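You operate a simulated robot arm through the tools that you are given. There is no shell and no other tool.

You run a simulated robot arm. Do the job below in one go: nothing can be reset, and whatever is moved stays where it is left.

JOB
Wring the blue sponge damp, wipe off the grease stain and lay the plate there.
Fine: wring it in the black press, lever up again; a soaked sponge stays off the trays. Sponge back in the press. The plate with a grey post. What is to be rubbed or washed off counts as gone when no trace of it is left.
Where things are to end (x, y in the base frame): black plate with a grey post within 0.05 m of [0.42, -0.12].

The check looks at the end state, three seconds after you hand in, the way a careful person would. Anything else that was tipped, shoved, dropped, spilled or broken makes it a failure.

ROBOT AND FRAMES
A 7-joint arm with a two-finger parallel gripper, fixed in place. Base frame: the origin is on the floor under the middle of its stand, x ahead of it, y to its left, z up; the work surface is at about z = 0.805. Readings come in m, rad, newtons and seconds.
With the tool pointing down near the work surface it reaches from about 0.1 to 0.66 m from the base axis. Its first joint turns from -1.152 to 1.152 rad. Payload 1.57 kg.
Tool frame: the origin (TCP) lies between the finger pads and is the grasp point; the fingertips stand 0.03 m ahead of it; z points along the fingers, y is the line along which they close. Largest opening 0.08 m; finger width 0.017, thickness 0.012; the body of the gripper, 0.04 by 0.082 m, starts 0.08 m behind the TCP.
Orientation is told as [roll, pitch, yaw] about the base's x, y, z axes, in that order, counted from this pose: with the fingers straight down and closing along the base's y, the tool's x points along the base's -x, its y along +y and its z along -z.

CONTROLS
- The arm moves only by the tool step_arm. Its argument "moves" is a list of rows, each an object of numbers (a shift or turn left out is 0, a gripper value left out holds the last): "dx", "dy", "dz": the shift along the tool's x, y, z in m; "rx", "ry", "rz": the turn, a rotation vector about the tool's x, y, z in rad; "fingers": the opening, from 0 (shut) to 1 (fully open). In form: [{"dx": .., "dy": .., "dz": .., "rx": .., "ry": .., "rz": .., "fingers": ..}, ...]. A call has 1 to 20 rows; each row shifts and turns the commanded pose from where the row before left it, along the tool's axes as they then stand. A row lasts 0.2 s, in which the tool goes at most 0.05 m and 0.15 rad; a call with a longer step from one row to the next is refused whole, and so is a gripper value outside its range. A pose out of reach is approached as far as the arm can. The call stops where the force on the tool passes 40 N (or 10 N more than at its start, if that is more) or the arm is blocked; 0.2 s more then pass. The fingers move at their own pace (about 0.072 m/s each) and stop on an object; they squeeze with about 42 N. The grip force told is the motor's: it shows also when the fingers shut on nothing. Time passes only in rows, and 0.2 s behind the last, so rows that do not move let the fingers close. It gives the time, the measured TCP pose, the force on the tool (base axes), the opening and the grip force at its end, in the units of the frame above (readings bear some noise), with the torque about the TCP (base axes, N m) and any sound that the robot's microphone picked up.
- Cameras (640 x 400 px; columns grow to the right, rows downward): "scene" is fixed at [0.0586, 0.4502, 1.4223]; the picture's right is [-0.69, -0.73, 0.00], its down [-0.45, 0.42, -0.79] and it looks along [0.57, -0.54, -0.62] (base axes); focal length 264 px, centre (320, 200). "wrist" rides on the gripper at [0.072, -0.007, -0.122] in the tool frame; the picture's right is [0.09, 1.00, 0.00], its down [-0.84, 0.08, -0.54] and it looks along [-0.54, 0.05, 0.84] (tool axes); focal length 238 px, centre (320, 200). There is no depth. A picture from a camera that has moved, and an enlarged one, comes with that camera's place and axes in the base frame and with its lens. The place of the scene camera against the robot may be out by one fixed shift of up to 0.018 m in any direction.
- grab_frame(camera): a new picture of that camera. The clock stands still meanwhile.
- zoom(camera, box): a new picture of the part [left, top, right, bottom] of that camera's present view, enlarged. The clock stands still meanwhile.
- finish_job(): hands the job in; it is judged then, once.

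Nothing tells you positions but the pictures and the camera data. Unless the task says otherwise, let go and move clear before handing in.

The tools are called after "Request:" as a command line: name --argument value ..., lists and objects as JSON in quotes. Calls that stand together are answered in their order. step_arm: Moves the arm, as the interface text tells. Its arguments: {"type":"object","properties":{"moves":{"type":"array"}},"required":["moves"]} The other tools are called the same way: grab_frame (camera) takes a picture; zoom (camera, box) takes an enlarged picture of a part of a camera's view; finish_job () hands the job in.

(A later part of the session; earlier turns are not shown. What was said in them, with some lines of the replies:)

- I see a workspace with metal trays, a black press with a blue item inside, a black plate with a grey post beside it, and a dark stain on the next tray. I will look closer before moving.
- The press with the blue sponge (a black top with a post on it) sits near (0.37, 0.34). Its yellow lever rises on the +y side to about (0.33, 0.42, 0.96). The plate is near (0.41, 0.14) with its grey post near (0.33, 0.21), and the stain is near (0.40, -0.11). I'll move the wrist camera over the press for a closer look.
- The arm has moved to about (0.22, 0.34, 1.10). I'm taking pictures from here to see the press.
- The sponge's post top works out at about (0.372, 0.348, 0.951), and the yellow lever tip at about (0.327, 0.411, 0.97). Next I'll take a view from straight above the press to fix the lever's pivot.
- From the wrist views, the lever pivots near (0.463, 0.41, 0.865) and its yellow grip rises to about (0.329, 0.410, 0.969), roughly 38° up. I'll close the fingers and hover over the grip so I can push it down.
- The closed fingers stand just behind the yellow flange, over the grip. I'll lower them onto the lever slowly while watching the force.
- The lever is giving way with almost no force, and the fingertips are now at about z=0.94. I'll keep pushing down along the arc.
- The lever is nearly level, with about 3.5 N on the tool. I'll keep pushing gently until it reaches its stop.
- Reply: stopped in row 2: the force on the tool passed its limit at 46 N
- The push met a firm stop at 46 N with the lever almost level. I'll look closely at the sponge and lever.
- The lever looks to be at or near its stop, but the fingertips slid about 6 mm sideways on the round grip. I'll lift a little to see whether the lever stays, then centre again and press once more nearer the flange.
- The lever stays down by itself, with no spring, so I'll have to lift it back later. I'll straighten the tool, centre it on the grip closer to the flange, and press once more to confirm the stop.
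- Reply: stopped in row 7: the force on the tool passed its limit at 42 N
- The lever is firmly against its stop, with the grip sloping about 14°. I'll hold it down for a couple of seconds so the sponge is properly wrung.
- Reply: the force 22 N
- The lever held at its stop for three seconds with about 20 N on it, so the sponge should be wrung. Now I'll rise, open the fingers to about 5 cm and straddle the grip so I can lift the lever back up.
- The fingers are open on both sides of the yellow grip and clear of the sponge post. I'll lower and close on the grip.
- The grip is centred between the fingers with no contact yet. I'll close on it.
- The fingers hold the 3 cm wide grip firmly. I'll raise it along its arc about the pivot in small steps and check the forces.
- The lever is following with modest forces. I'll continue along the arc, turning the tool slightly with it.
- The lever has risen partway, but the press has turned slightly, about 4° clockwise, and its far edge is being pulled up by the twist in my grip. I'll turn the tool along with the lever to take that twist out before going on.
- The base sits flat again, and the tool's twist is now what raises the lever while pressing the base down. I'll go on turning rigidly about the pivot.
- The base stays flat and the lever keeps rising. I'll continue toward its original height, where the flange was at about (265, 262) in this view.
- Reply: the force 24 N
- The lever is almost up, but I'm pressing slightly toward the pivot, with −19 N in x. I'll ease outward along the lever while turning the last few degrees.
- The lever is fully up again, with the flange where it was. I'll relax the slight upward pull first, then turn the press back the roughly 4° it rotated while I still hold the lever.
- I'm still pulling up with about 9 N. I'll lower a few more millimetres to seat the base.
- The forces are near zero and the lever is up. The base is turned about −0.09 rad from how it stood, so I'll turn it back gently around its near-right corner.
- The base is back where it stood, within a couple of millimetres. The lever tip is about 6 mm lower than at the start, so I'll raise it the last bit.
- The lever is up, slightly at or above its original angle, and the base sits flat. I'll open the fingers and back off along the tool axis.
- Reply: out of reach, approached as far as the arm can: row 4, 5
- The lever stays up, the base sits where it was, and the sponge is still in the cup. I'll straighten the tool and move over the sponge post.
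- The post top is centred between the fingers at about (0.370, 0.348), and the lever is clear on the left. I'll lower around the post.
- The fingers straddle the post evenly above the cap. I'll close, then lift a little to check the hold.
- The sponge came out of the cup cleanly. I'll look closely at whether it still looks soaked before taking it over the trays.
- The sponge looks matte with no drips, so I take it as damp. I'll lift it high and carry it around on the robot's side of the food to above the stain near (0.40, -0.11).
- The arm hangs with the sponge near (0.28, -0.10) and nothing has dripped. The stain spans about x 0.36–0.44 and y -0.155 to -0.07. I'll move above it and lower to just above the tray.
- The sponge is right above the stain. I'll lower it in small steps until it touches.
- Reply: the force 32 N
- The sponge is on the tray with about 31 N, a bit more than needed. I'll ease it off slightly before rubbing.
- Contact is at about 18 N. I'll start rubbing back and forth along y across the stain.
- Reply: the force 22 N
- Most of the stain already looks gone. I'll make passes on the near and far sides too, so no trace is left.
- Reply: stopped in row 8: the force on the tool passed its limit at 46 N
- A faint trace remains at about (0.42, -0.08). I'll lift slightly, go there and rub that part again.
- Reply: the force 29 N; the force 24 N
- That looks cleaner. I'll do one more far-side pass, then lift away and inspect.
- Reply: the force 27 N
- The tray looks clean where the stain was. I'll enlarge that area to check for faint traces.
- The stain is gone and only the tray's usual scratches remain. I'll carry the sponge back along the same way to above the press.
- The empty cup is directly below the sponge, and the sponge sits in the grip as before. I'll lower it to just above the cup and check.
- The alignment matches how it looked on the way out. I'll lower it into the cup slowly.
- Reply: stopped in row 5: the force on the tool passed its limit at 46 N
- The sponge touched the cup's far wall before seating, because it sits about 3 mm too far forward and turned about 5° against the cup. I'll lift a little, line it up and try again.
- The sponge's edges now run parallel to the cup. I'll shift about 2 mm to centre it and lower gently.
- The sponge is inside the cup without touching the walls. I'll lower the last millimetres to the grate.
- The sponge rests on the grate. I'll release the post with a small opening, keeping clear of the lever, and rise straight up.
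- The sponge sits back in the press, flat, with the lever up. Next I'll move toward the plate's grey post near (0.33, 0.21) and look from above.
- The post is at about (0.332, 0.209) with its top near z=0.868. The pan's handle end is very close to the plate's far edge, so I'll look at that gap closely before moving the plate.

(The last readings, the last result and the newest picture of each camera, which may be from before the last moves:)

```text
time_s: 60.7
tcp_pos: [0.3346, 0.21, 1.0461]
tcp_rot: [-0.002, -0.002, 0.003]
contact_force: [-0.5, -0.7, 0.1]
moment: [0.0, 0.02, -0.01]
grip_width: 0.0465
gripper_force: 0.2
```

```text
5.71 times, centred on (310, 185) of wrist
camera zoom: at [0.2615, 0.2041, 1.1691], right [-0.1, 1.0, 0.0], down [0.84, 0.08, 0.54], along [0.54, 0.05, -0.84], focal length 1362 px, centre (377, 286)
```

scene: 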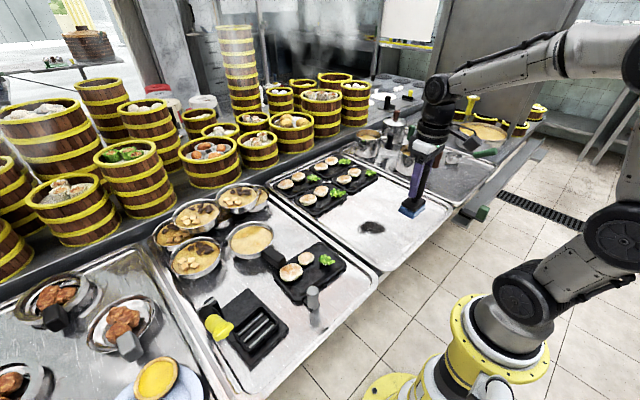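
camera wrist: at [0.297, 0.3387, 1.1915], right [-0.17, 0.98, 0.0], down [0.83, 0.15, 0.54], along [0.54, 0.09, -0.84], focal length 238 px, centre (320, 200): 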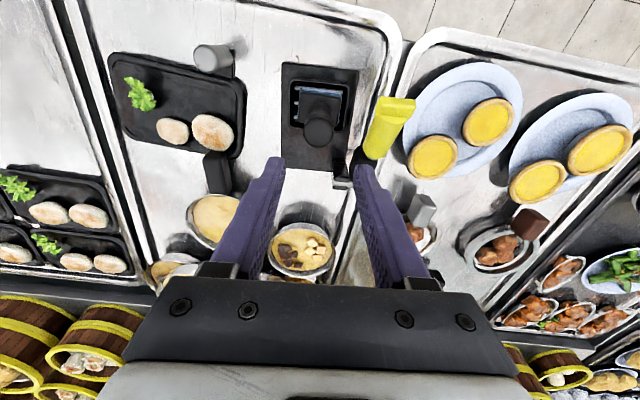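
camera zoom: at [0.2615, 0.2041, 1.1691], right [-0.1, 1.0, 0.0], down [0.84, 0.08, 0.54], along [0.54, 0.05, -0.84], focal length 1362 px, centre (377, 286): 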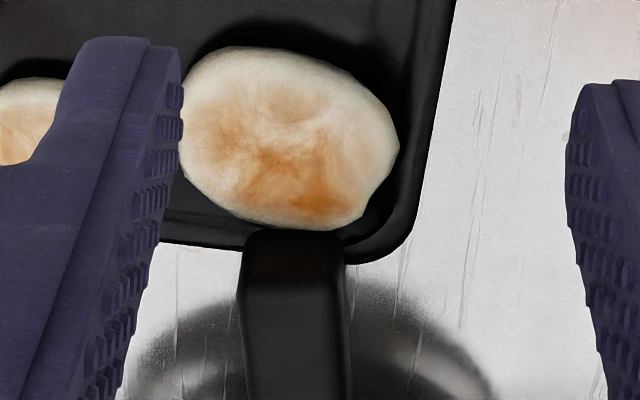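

The pan handle overhangs the plate's far rim by a few millimetres, so I'll draw the plate toward the robot before lifting it. First I'll lower to just above the post.

Request:
step_arm --moves '[{"dx": 0.0025, "dy": -0.001, "dz": 0.03}, {"dz": 0.03}, {"dz": 0.03}, {"dz": 0.02}, {}]'

Request:
zoom --camera "wrist" --box '[220, 60, 420, 220]'

Request:
zoom --camera "scene" --box '[240, 230, 360, 330]'

```text
time_s: 61.9
tcp_pos: [0.3323, 0.2084, 0.9353]
tcp_rot: [-0.002, -0.001, 0.006]
contact_force: [-0.4, 0.5, -0.8]
moment: [0.01, 0.01, 0.01]
grip_width: 0.0465
gripper_force: 0.1
```

```text
2.50 times, centred on (320, 140) of wrist
camera zoom: at [0.2593, 0.2031, 1.0584], right [-0.1, 1.0, 0.0], down [0.84, 0.08, 0.54], along [0.54, 0.05, -0.84], focal length 596 px, centre (320, 350)
```

zoom: 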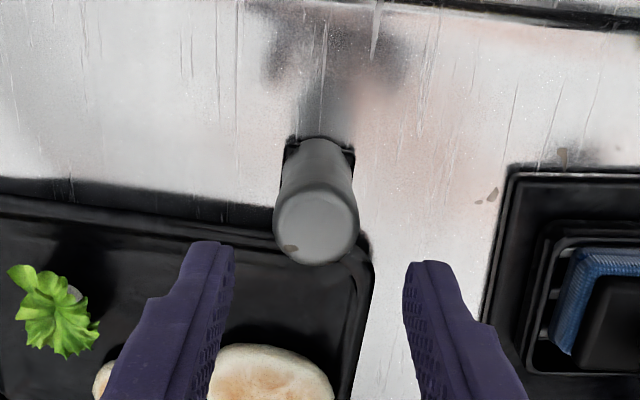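

```text
4.00 times, centred on (300, 280) of scene
camera zoom: at [0.0586, 0.4502, 1.4223], right [-0.69, -0.73, 0.0], down [-0.45, 0.42, -0.79], along [0.57, -0.54, -0.62], focal length 1055 px, centre (400, -120)
```

zoom: 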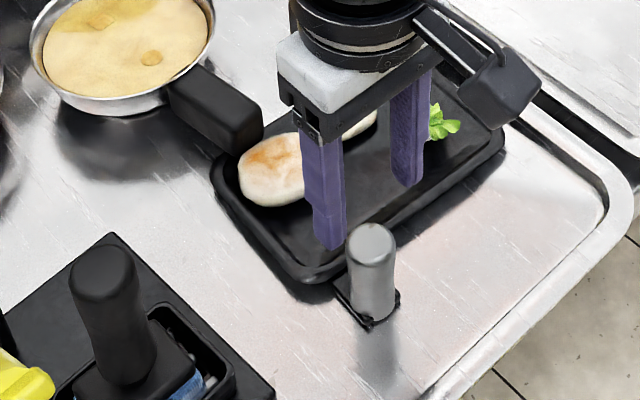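

The post is centred between the fingers. I'll lower around it to grip its upper part.

Request:
step_arm --moves '[{"dz": 0.025}, {"dz": 0.025}, {"dz": 0.02}, {"dz": 0.012}]'

Request:
zoom --camera "wrist" --box '[220, 60, 420, 220]'

Request:
zoom --camera "scene" --box '[240, 230, 360, 330]'

```text
time_s: 62.9
tcp_pos: [0.3309, 0.2108, 0.8545]
tcp_rot: [-0.001, -0.002, 0.004]
contact_force: [0.0, -0.2, 0.0]
moment: [0.01, 0.01, -0.01]
grip_width: 0.0463
gripper_force: 0.0
```

```text
2.50 times, centred on (320, 140) of wrist
camera zoom: at [0.2582, 0.2049, 0.9775], right [-0.1, 1.0, 0.0], down [0.84, 0.08, 0.54], along [0.54, 0.05, -0.84], focal length 596 px, centre (320, 350)
```

zoom: 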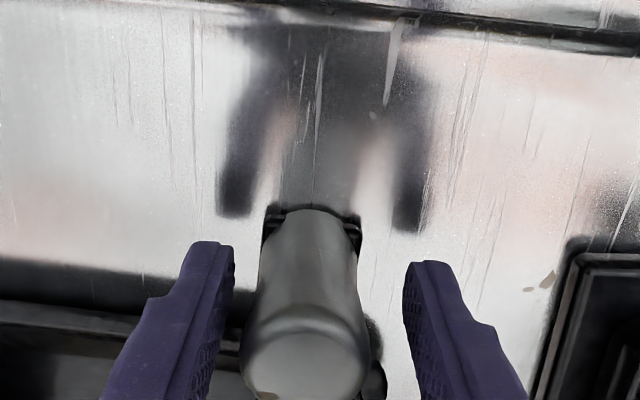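

```text
4.00 times, centred on (300, 280) of scene
camera zoom: at [0.0586, 0.4502, 1.4223], right [-0.69, -0.73, 0.0], down [-0.45, 0.42, -0.79], along [0.57, -0.54, -0.62], focal length 1055 px, centre (400, -120)
```

zoom: 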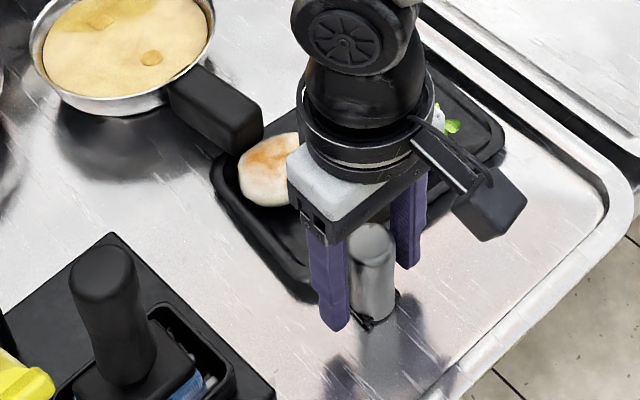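

The fingers stand on both sides of the post without touching. I'll centre by a couple of millimetres and close.

Request:
step_arm --moves '[{"dy": -0.002}, {"fingers": 0}, {"fingers": 0}, {"fingers": 0}]'

```text
time_s: 63.9
tcp_pos: [0.3304, 0.2095, 0.8568]
tcp_rot: [-0.002, -0.001, 0.003]
contact_force: [0.0, -0.2, 0.0]
moment: [0.32, 0.06, 0.04]
grip_width: 0.0282
gripper_force: 38.6
```

The fingers grip the 28 mm post. I'll slide the plate about 3.5 cm toward the robot, flat on the tray, to free it from under the pan handle.

Request:
step_arm --moves '[{"dx": 0.006}, {"dx": 0.01}, {"dx": 0.01}, {"dx": 0.01}, {}]'

Request:
zoom --camera "scene" --box '[240, 230, 360, 330]'

Request:
grab_frame --camera "wrist"

```text
time_s: 65.1
tcp_pos: [0.2944, 0.2076, 0.8545]
tcp_rot: [0.001, -0.004, 0.003]
contact_force: [1.2, 0.0, 1.6]
moment: [0.35, -0.08, 0.0]
grip_width: 0.028
gripper_force: 38.3
```

```text
4.00 times, centred on (300, 280) of scene
camera zoom: at [0.0586, 0.4502, 1.4223], right [-0.69, -0.73, 0.0], down [-0.45, 0.42, -0.79], along [0.57, -0.54, -0.62], focal length 1055 px, centre (400, -120)
```

zoom: 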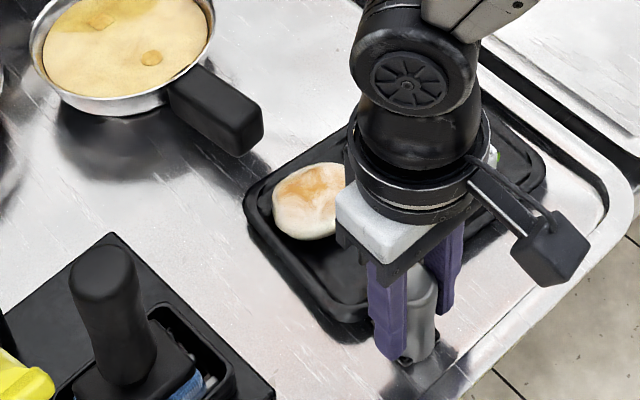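

```text
taken
camera wrist: at [0.2227, 0.202, 0.9775], right [-0.1, 1.0, 0.0], down [0.83, 0.08, 0.54], along [0.54, 0.05, -0.84], focal length 238 px, centre (320, 200)
```

wrist: 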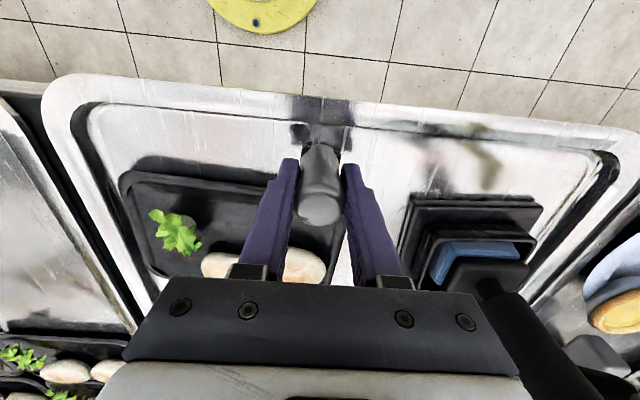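

The plate slid freely, the pan didn't move, and there is now a clear gap to the handle. I'll lift gently and check for tilt.

Request:
step_arm --moves '[{"dz": -0.004}, {"dz": -0.008}, {"dz": -0.01}, {}]'

Request:
zoom --camera "scene" --box '[240, 220, 390, 340]'

Request:
grab_frame --camera "wrist"

```text
time_s: 66.1
tcp_pos: [0.2948, 0.2078, 0.8768]
tcp_rot: [-0.001, -0.001, 0.002]
contact_force: [0.2, 0.4, -4.0]
moment: [0.27, 0.35, -0.01]
grip_width: 0.028
gripper_force: 38.4
```

```text
3.33 times, centred on (315, 280) of scene
camera zoom: at [0.0587, 0.4502, 1.4223], right [-0.69, -0.73, 0.0], down [-0.45, 0.42, -0.79], along [0.57, -0.54, -0.62], focal length 879 px, centre (337, -67)
```

zoom: 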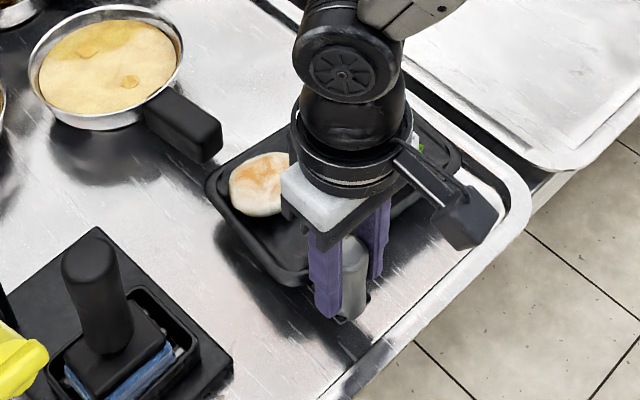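

```text
taken
camera wrist: at [0.2228, 0.2026, 0.9994], right [-0.1, 1.0, 0.0], down [0.84, 0.08, 0.54], along [0.54, 0.05, -0.84], focal length 238 px, centre (320, 200)
```

wrist: 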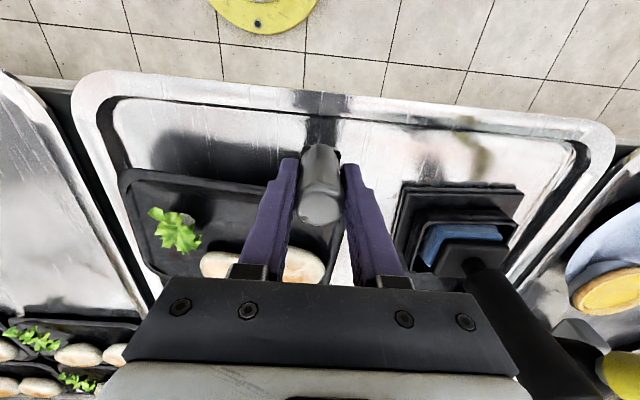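

The plate lifts level, with about 4 N of weight. I'll raise it over the tray rims and carry it slowly toward the spot; with the plate centre offset from the post, the TCP should end near (0.340, -0.052).

Request:
step_arm --moves '[{"dz": -0.015}, {"dz": -0.02}, {"dz": -0.02}, {"dz": -0.015}, {"dx": -0.002, "dy": -0.012}, {"dx": -0.004, "dy": -0.022}, {"dx": -0.004, "dy": -0.024}, {"dx": -0.004, "dy": -0.024}, {"dx": -0.004, "dy": -0.024}, {"dx": -0.004, "dy": -0.024}, {"dx": -0.004, "dy": -0.024}, {"dx": -0.004, "dy": -0.024}, {"dx": -0.004, "dy": -0.024}, {"dx": -0.004, "dy": -0.024}, {"dx": -0.004, "dy": -0.022}, {"dx": -0.003, "dy": -0.012}, {}]'

Request:
grab_frame --camera "wrist"

Request:
grab_frame --camera "scene"

```text
time_s: 69.7
tcp_pos: [0.3414, -0.0517, 0.9471]
tcp_rot: [-0.003, -0.004, 0.003]
contact_force: [0.6, -0.5, -3.3]
moment: [0.22, 0.29, 0.03]
grip_width: 0.0278
gripper_force: 38.2
```

```text
taken
camera wrist: at [0.2691, -0.0579, 1.0704], right [-0.1, 1.0, 0.0], down [0.84, 0.08, 0.54], along [0.54, 0.05, -0.84], focal length 238 px, centre (320, 200)
```

wrist: 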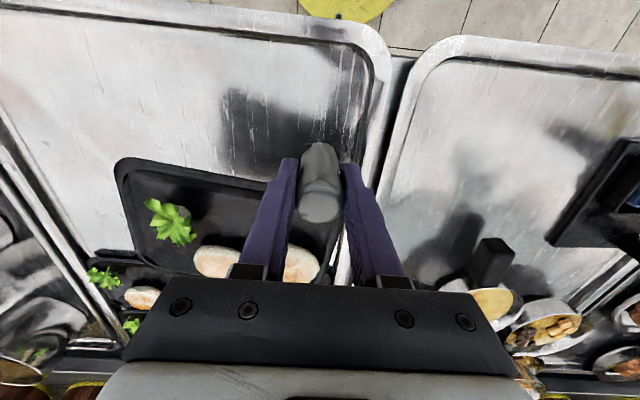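

```text
taken
```

scene: 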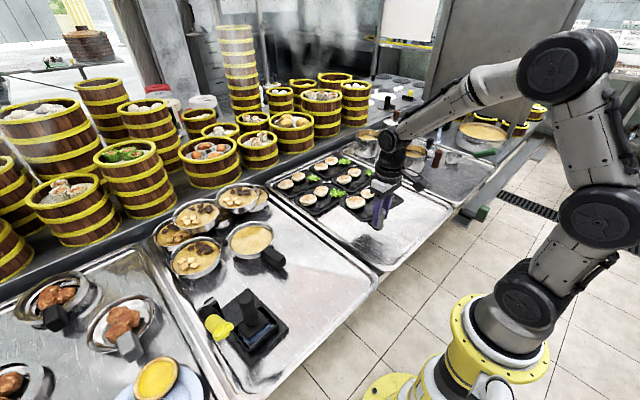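

The plate hovers level over the cleaned spot. I'll lower it to just above the tray and check the clearances.

Request:
step_arm --moves '[{"dz": 0.012}, {"dz": 0.02}, {"dz": 0.02}, {"dz": 0.015}, {}]'

Request:
zoom --camera "scene" --box '[310, 150, 460, 260]'

Request:
grab_frame --camera "wrist"

```text
time_s: 70.9
tcp_pos: [0.342, -0.0509, 0.8805]
tcp_rot: [-0.002, -0.001, 0.003]
contact_force: [0.1, 0.3, -4.8]
moment: [0.35, 0.39, -0.01]
grip_width: 0.0277
gripper_force: 37.9
```

```text
3.64 times, centred on (385, 205) of scene
camera zoom: at [0.0587, 0.4502, 1.4223], right [-0.69, -0.73, 0.0], down [-0.45, 0.42, -0.79], along [0.57, -0.54, -0.62], focal length 959 px, centre (84, 182)
```

zoom: 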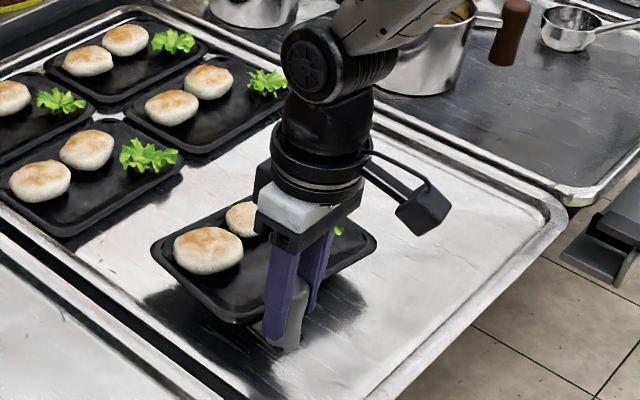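

```text
taken
camera wrist: at [0.2693, -0.057, 1.0033], right [-0.1, 1.0, 0.0], down [0.84, 0.08, 0.54], along [0.54, 0.05, -0.84], focal length 238 px, centre (320, 200)
```

wrist: 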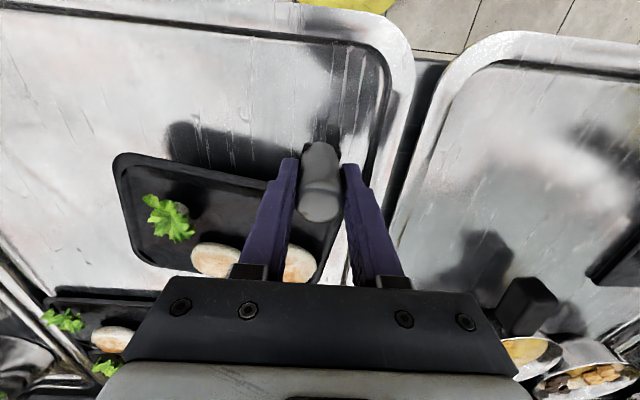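

The plate hangs over free tray with a gap to the other plates and to the rim. I'll lower it the last bit gently until it touches.

Request:
step_arm --moves '[{"dz": 0.01}, {"dz": 0.007}, {"dz": 0.004}, {"dz": 0.002}, {}]'

```text
time_s: 72.1
tcp_pos: [0.3444, -0.0511, 0.8591]
tcp_rot: [-0.002, -0.008, 0.004]
contact_force: [-4.5, -0.5, 19.7]
moment: [0.61, -0.39, 0.13]
grip_width: 0.0276
gripper_force: 38.2
```

The plate touches the tray, pressing with about 20 N. I'll ease the load off before letting go.

Request:
step_arm --moves '[{"dz": -0.002}, {}]'

Request:
zoom --camera "scene" --box '[310, 150, 460, 260]'

```text
time_s: 72.7
tcp_pos: [0.3437, -0.0519, 0.8599]
tcp_rot: [-0.003, -0.005, 0.003]
contact_force: [1.8, 0.9, 4.1]
moment: [0.39, -0.85, 0.14]
grip_width: 0.028
gripper_force: 38.4
```

```text
3.64 times, centred on (385, 205) of scene
camera zoom: at [0.0586, 0.4502, 1.4223], right [-0.69, -0.73, 0.0], down [-0.45, 0.42, -0.79], along [0.57, -0.54, -0.62], focal length 959 px, centre (84, 182)
```

zoom: 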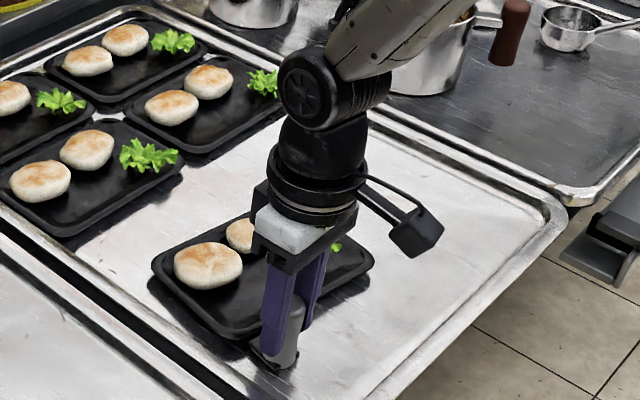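

The plate lies on the tray at the right place, with its centre near (0.41–0.42, -0.12). I'll open just enough to free the post and rise straight up.

Request:
step_arm --moves '[{"dz": 0.001}, {"fingers": 0.52}, {"fingers": 0.52}, {"fingers": 0.52}]'

Request:
step_arm --moves '[{"dz": -0.01}, {"dz": -0.02}, {"dz": -0.03}, {"dz": -0.04}, {"dz": -0.04}, {"dz": -0.04}]'

Request:
grab_frame --camera "wrist"

Request:
zoom --camera "scene" --box '[310, 150, 460, 260]'

```text
time_s: 73.7
tcp_pos: [0.343, -0.0526, 0.8583]
tcp_rot: [-0.002, 0.0, 0.004]
contact_force: [-0.4, 0.6, 0.1]
moment: [-0.01, -0.01, -0.01]
grip_width: 0.0416
gripper_force: 0.0
```

```text
time_s: 75.1
tcp_pos: [0.3423, -0.0505, 1.039]
tcp_rot: [-0.001, -0.002, 0.004]
contact_force: [-0.3, 0.0, -0.9]
moment: [-0.05, -0.02, 0.01]
grip_width: 0.0415
gripper_force: 0.2
```

```text
taken
camera wrist: at [0.2697, -0.0566, 1.1613], right [-0.1, 1.0, 0.0], down [0.84, 0.08, 0.54], along [0.54, 0.05, -0.84], focal length 238 px, centre (320, 200)
```

wrist: 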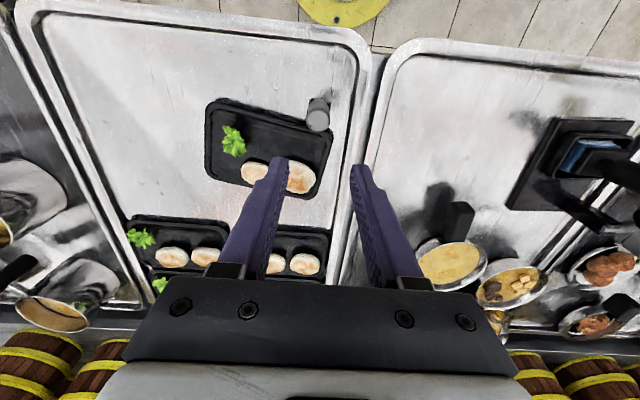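

```text
3.64 times, centred on (385, 205) of scene
camera zoom: at [0.0586, 0.4502, 1.4223], right [-0.69, -0.73, 0.0], down [-0.45, 0.42, -0.79], along [0.57, -0.54, -0.62], focal length 959 px, centre (84, 182)
```

zoom: 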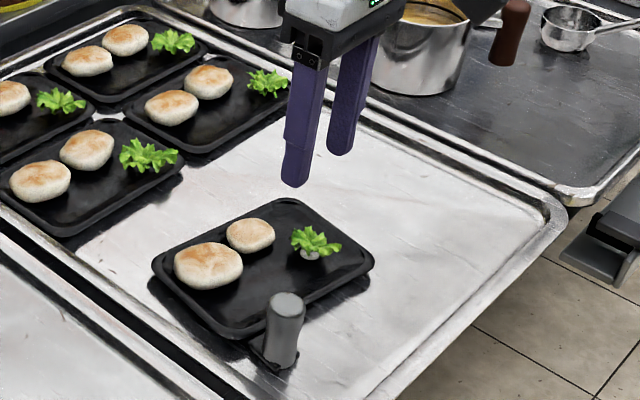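

The plate lies flat on the cleaned spot, with its centre at about (0.414, -0.120) and the food undisturbed. I'll move clear, back to the starting pose, and compare the whole scene with the first picture.

Request:
step_arm --moves '[{"dz": -0.04}, {"dz": -0.04}, {"dz": -0.04}, {"dz": -0.04}, {"dy": 0.035, "dz": -0.02}, {"dy": 0.04}, {"dy": 0.04}, {"dy": 0.04}, {"dx": -0.008, "dy": 0.032}]'

Request:
grab_frame --camera "scene"

Request:
grab_frame --camera "wrist"

Request:
zoom --camera "scene" --box '[180, 220, 380, 380]'

Request:
zoom --camera "wrist" --box '[260, 40, 500, 190]'

```text
time_s: 77.1
tcp_pos: [0.3488, 0.135, 1.2179]
tcp_rot: [-0.002, -0.003, 0.002]
contact_force: [0.2, 0.7, 0.1]
moment: [-0.03, -0.01, 0.01]
grip_width: 0.0413
gripper_force: 0.1
```

```text
taken
```

scene: 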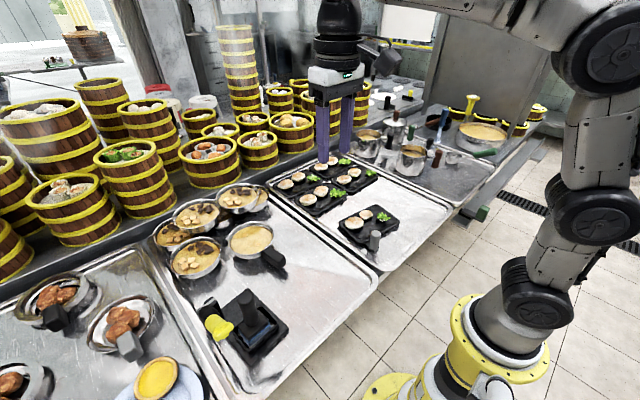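

```text
taken
camera wrist: at [0.2763, 0.1292, 1.3413], right [-0.09, 1.0, 0.0], down [0.84, 0.08, 0.54], along [0.54, 0.05, -0.84], focal length 238 px, centre (320, 200)
```

wrist: 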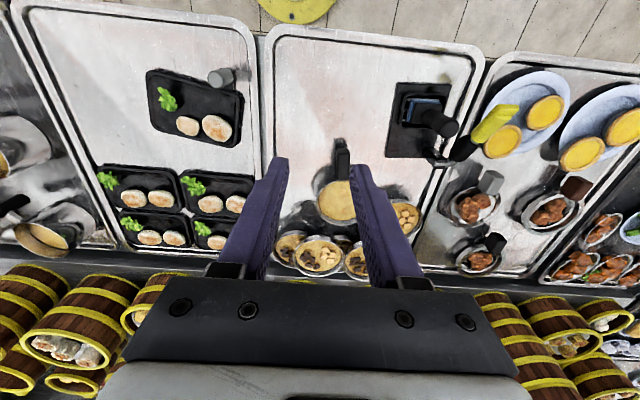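

```text
2.50 times, centred on (280, 300) of scene
camera zoom: at [0.0586, 0.4502, 1.4223], right [-0.69, -0.73, 0.0], down [-0.45, 0.42, -0.79], along [0.57, -0.54, -0.62], focal length 660 px, centre (420, -50)
```

zoom: 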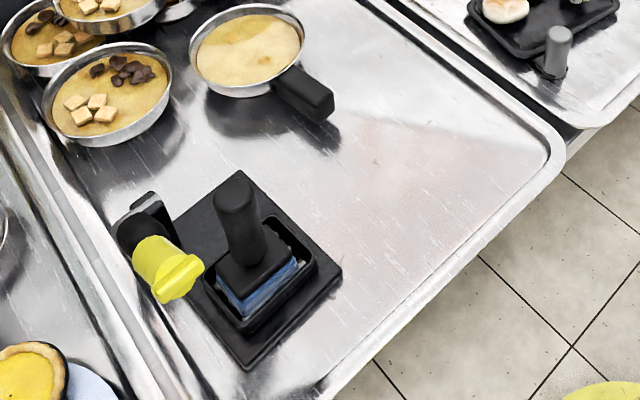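

```text
2.67 times, centred on (380, 115) of wrist
camera zoom: at [0.2763, 0.1292, 1.3413], right [-0.09, 1.0, 0.0], down [0.84, 0.08, 0.54], along [0.54, 0.05, -0.84], focal length 636 px, centre (160, 427)
```

zoom: 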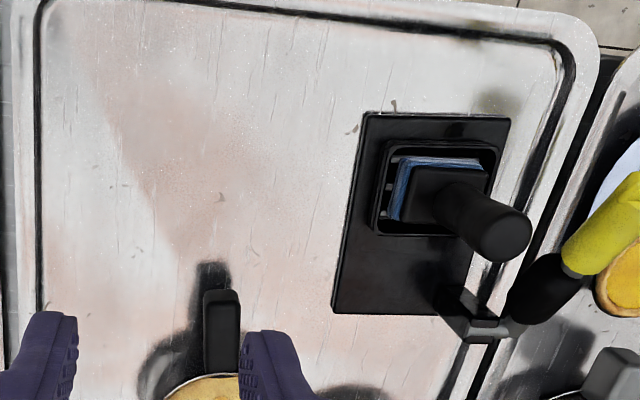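

The press, lever, sponge and pan stand as they did at the start, and the plate is on the cleaned spot. I'll take one last close look at the tray around the plate for any leftover grease.

Request:
zoom --camera "wrist" --box '[80, 40, 280, 200]'

Request:
zoom --camera "scene" --box '[330, 190, 420, 260]'

```text
2.50 times, centred on (180, 120) of wrist
camera zoom: at [0.2763, 0.1292, 1.3413], right [-0.09, 1.0, 0.0], down [0.84, 0.08, 0.54], along [0.54, 0.05, -0.84], focal length 596 px, centre (670, 400)
```

zoom: 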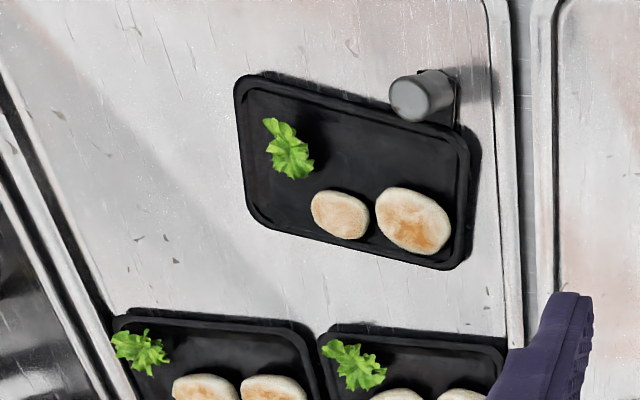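

```text
5.71 times, centred on (375, 225) of scene
camera zoom: at [0.0586, 0.4502, 1.4223], right [-0.69, -0.73, 0.0], down [-0.45, 0.42, -0.79], along [0.57, -0.54, -0.62], focal length 1507 px, centre (6, 57)
```

zoom: 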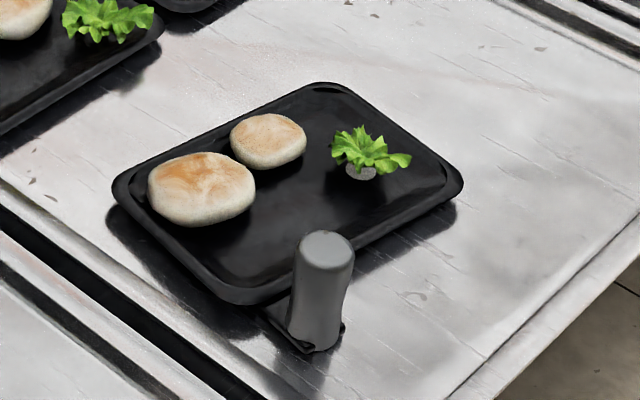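

The tray around the plate is clean and the plate with its food lies flat at about (0.414, -0.12). The sponge is in the press with the lever up, and the arm is clear. I'm handing in.

Request:
finish_job

```text
The job is handed in.
```

I wrung the sponge in the press, wiped off the grease stain and laid the plate with the grey post on the cleaned spot. I've handed the job in, and no verdict has come back yet.

- **Sponge:** I held the lever down against its stop for about three seconds. Nothing dripped and the sponge looked matte, so I took it as damp; no reading confirms that. It is back in the press cup.
- **Lever and press:** The lever is up again, within a few millimetres of where it started. Lifting the lever turned the press about 5° and briefly raised its far edge. I turned it back to within a few millimetres of its original place.
- **Stain:** No trace showed in close-ups from both cameras before I laid the plate there.
- **Plate:** Its centre is at about (0.414, -0.120), within 1 cm of the target, and the food on it did not move. The pan handle overhung the plate's rim, so I slid the plate 3.5 cm toward the robot before lifting it. The pan did not move.

The gripper is empty and the arm is back near its starting pose.
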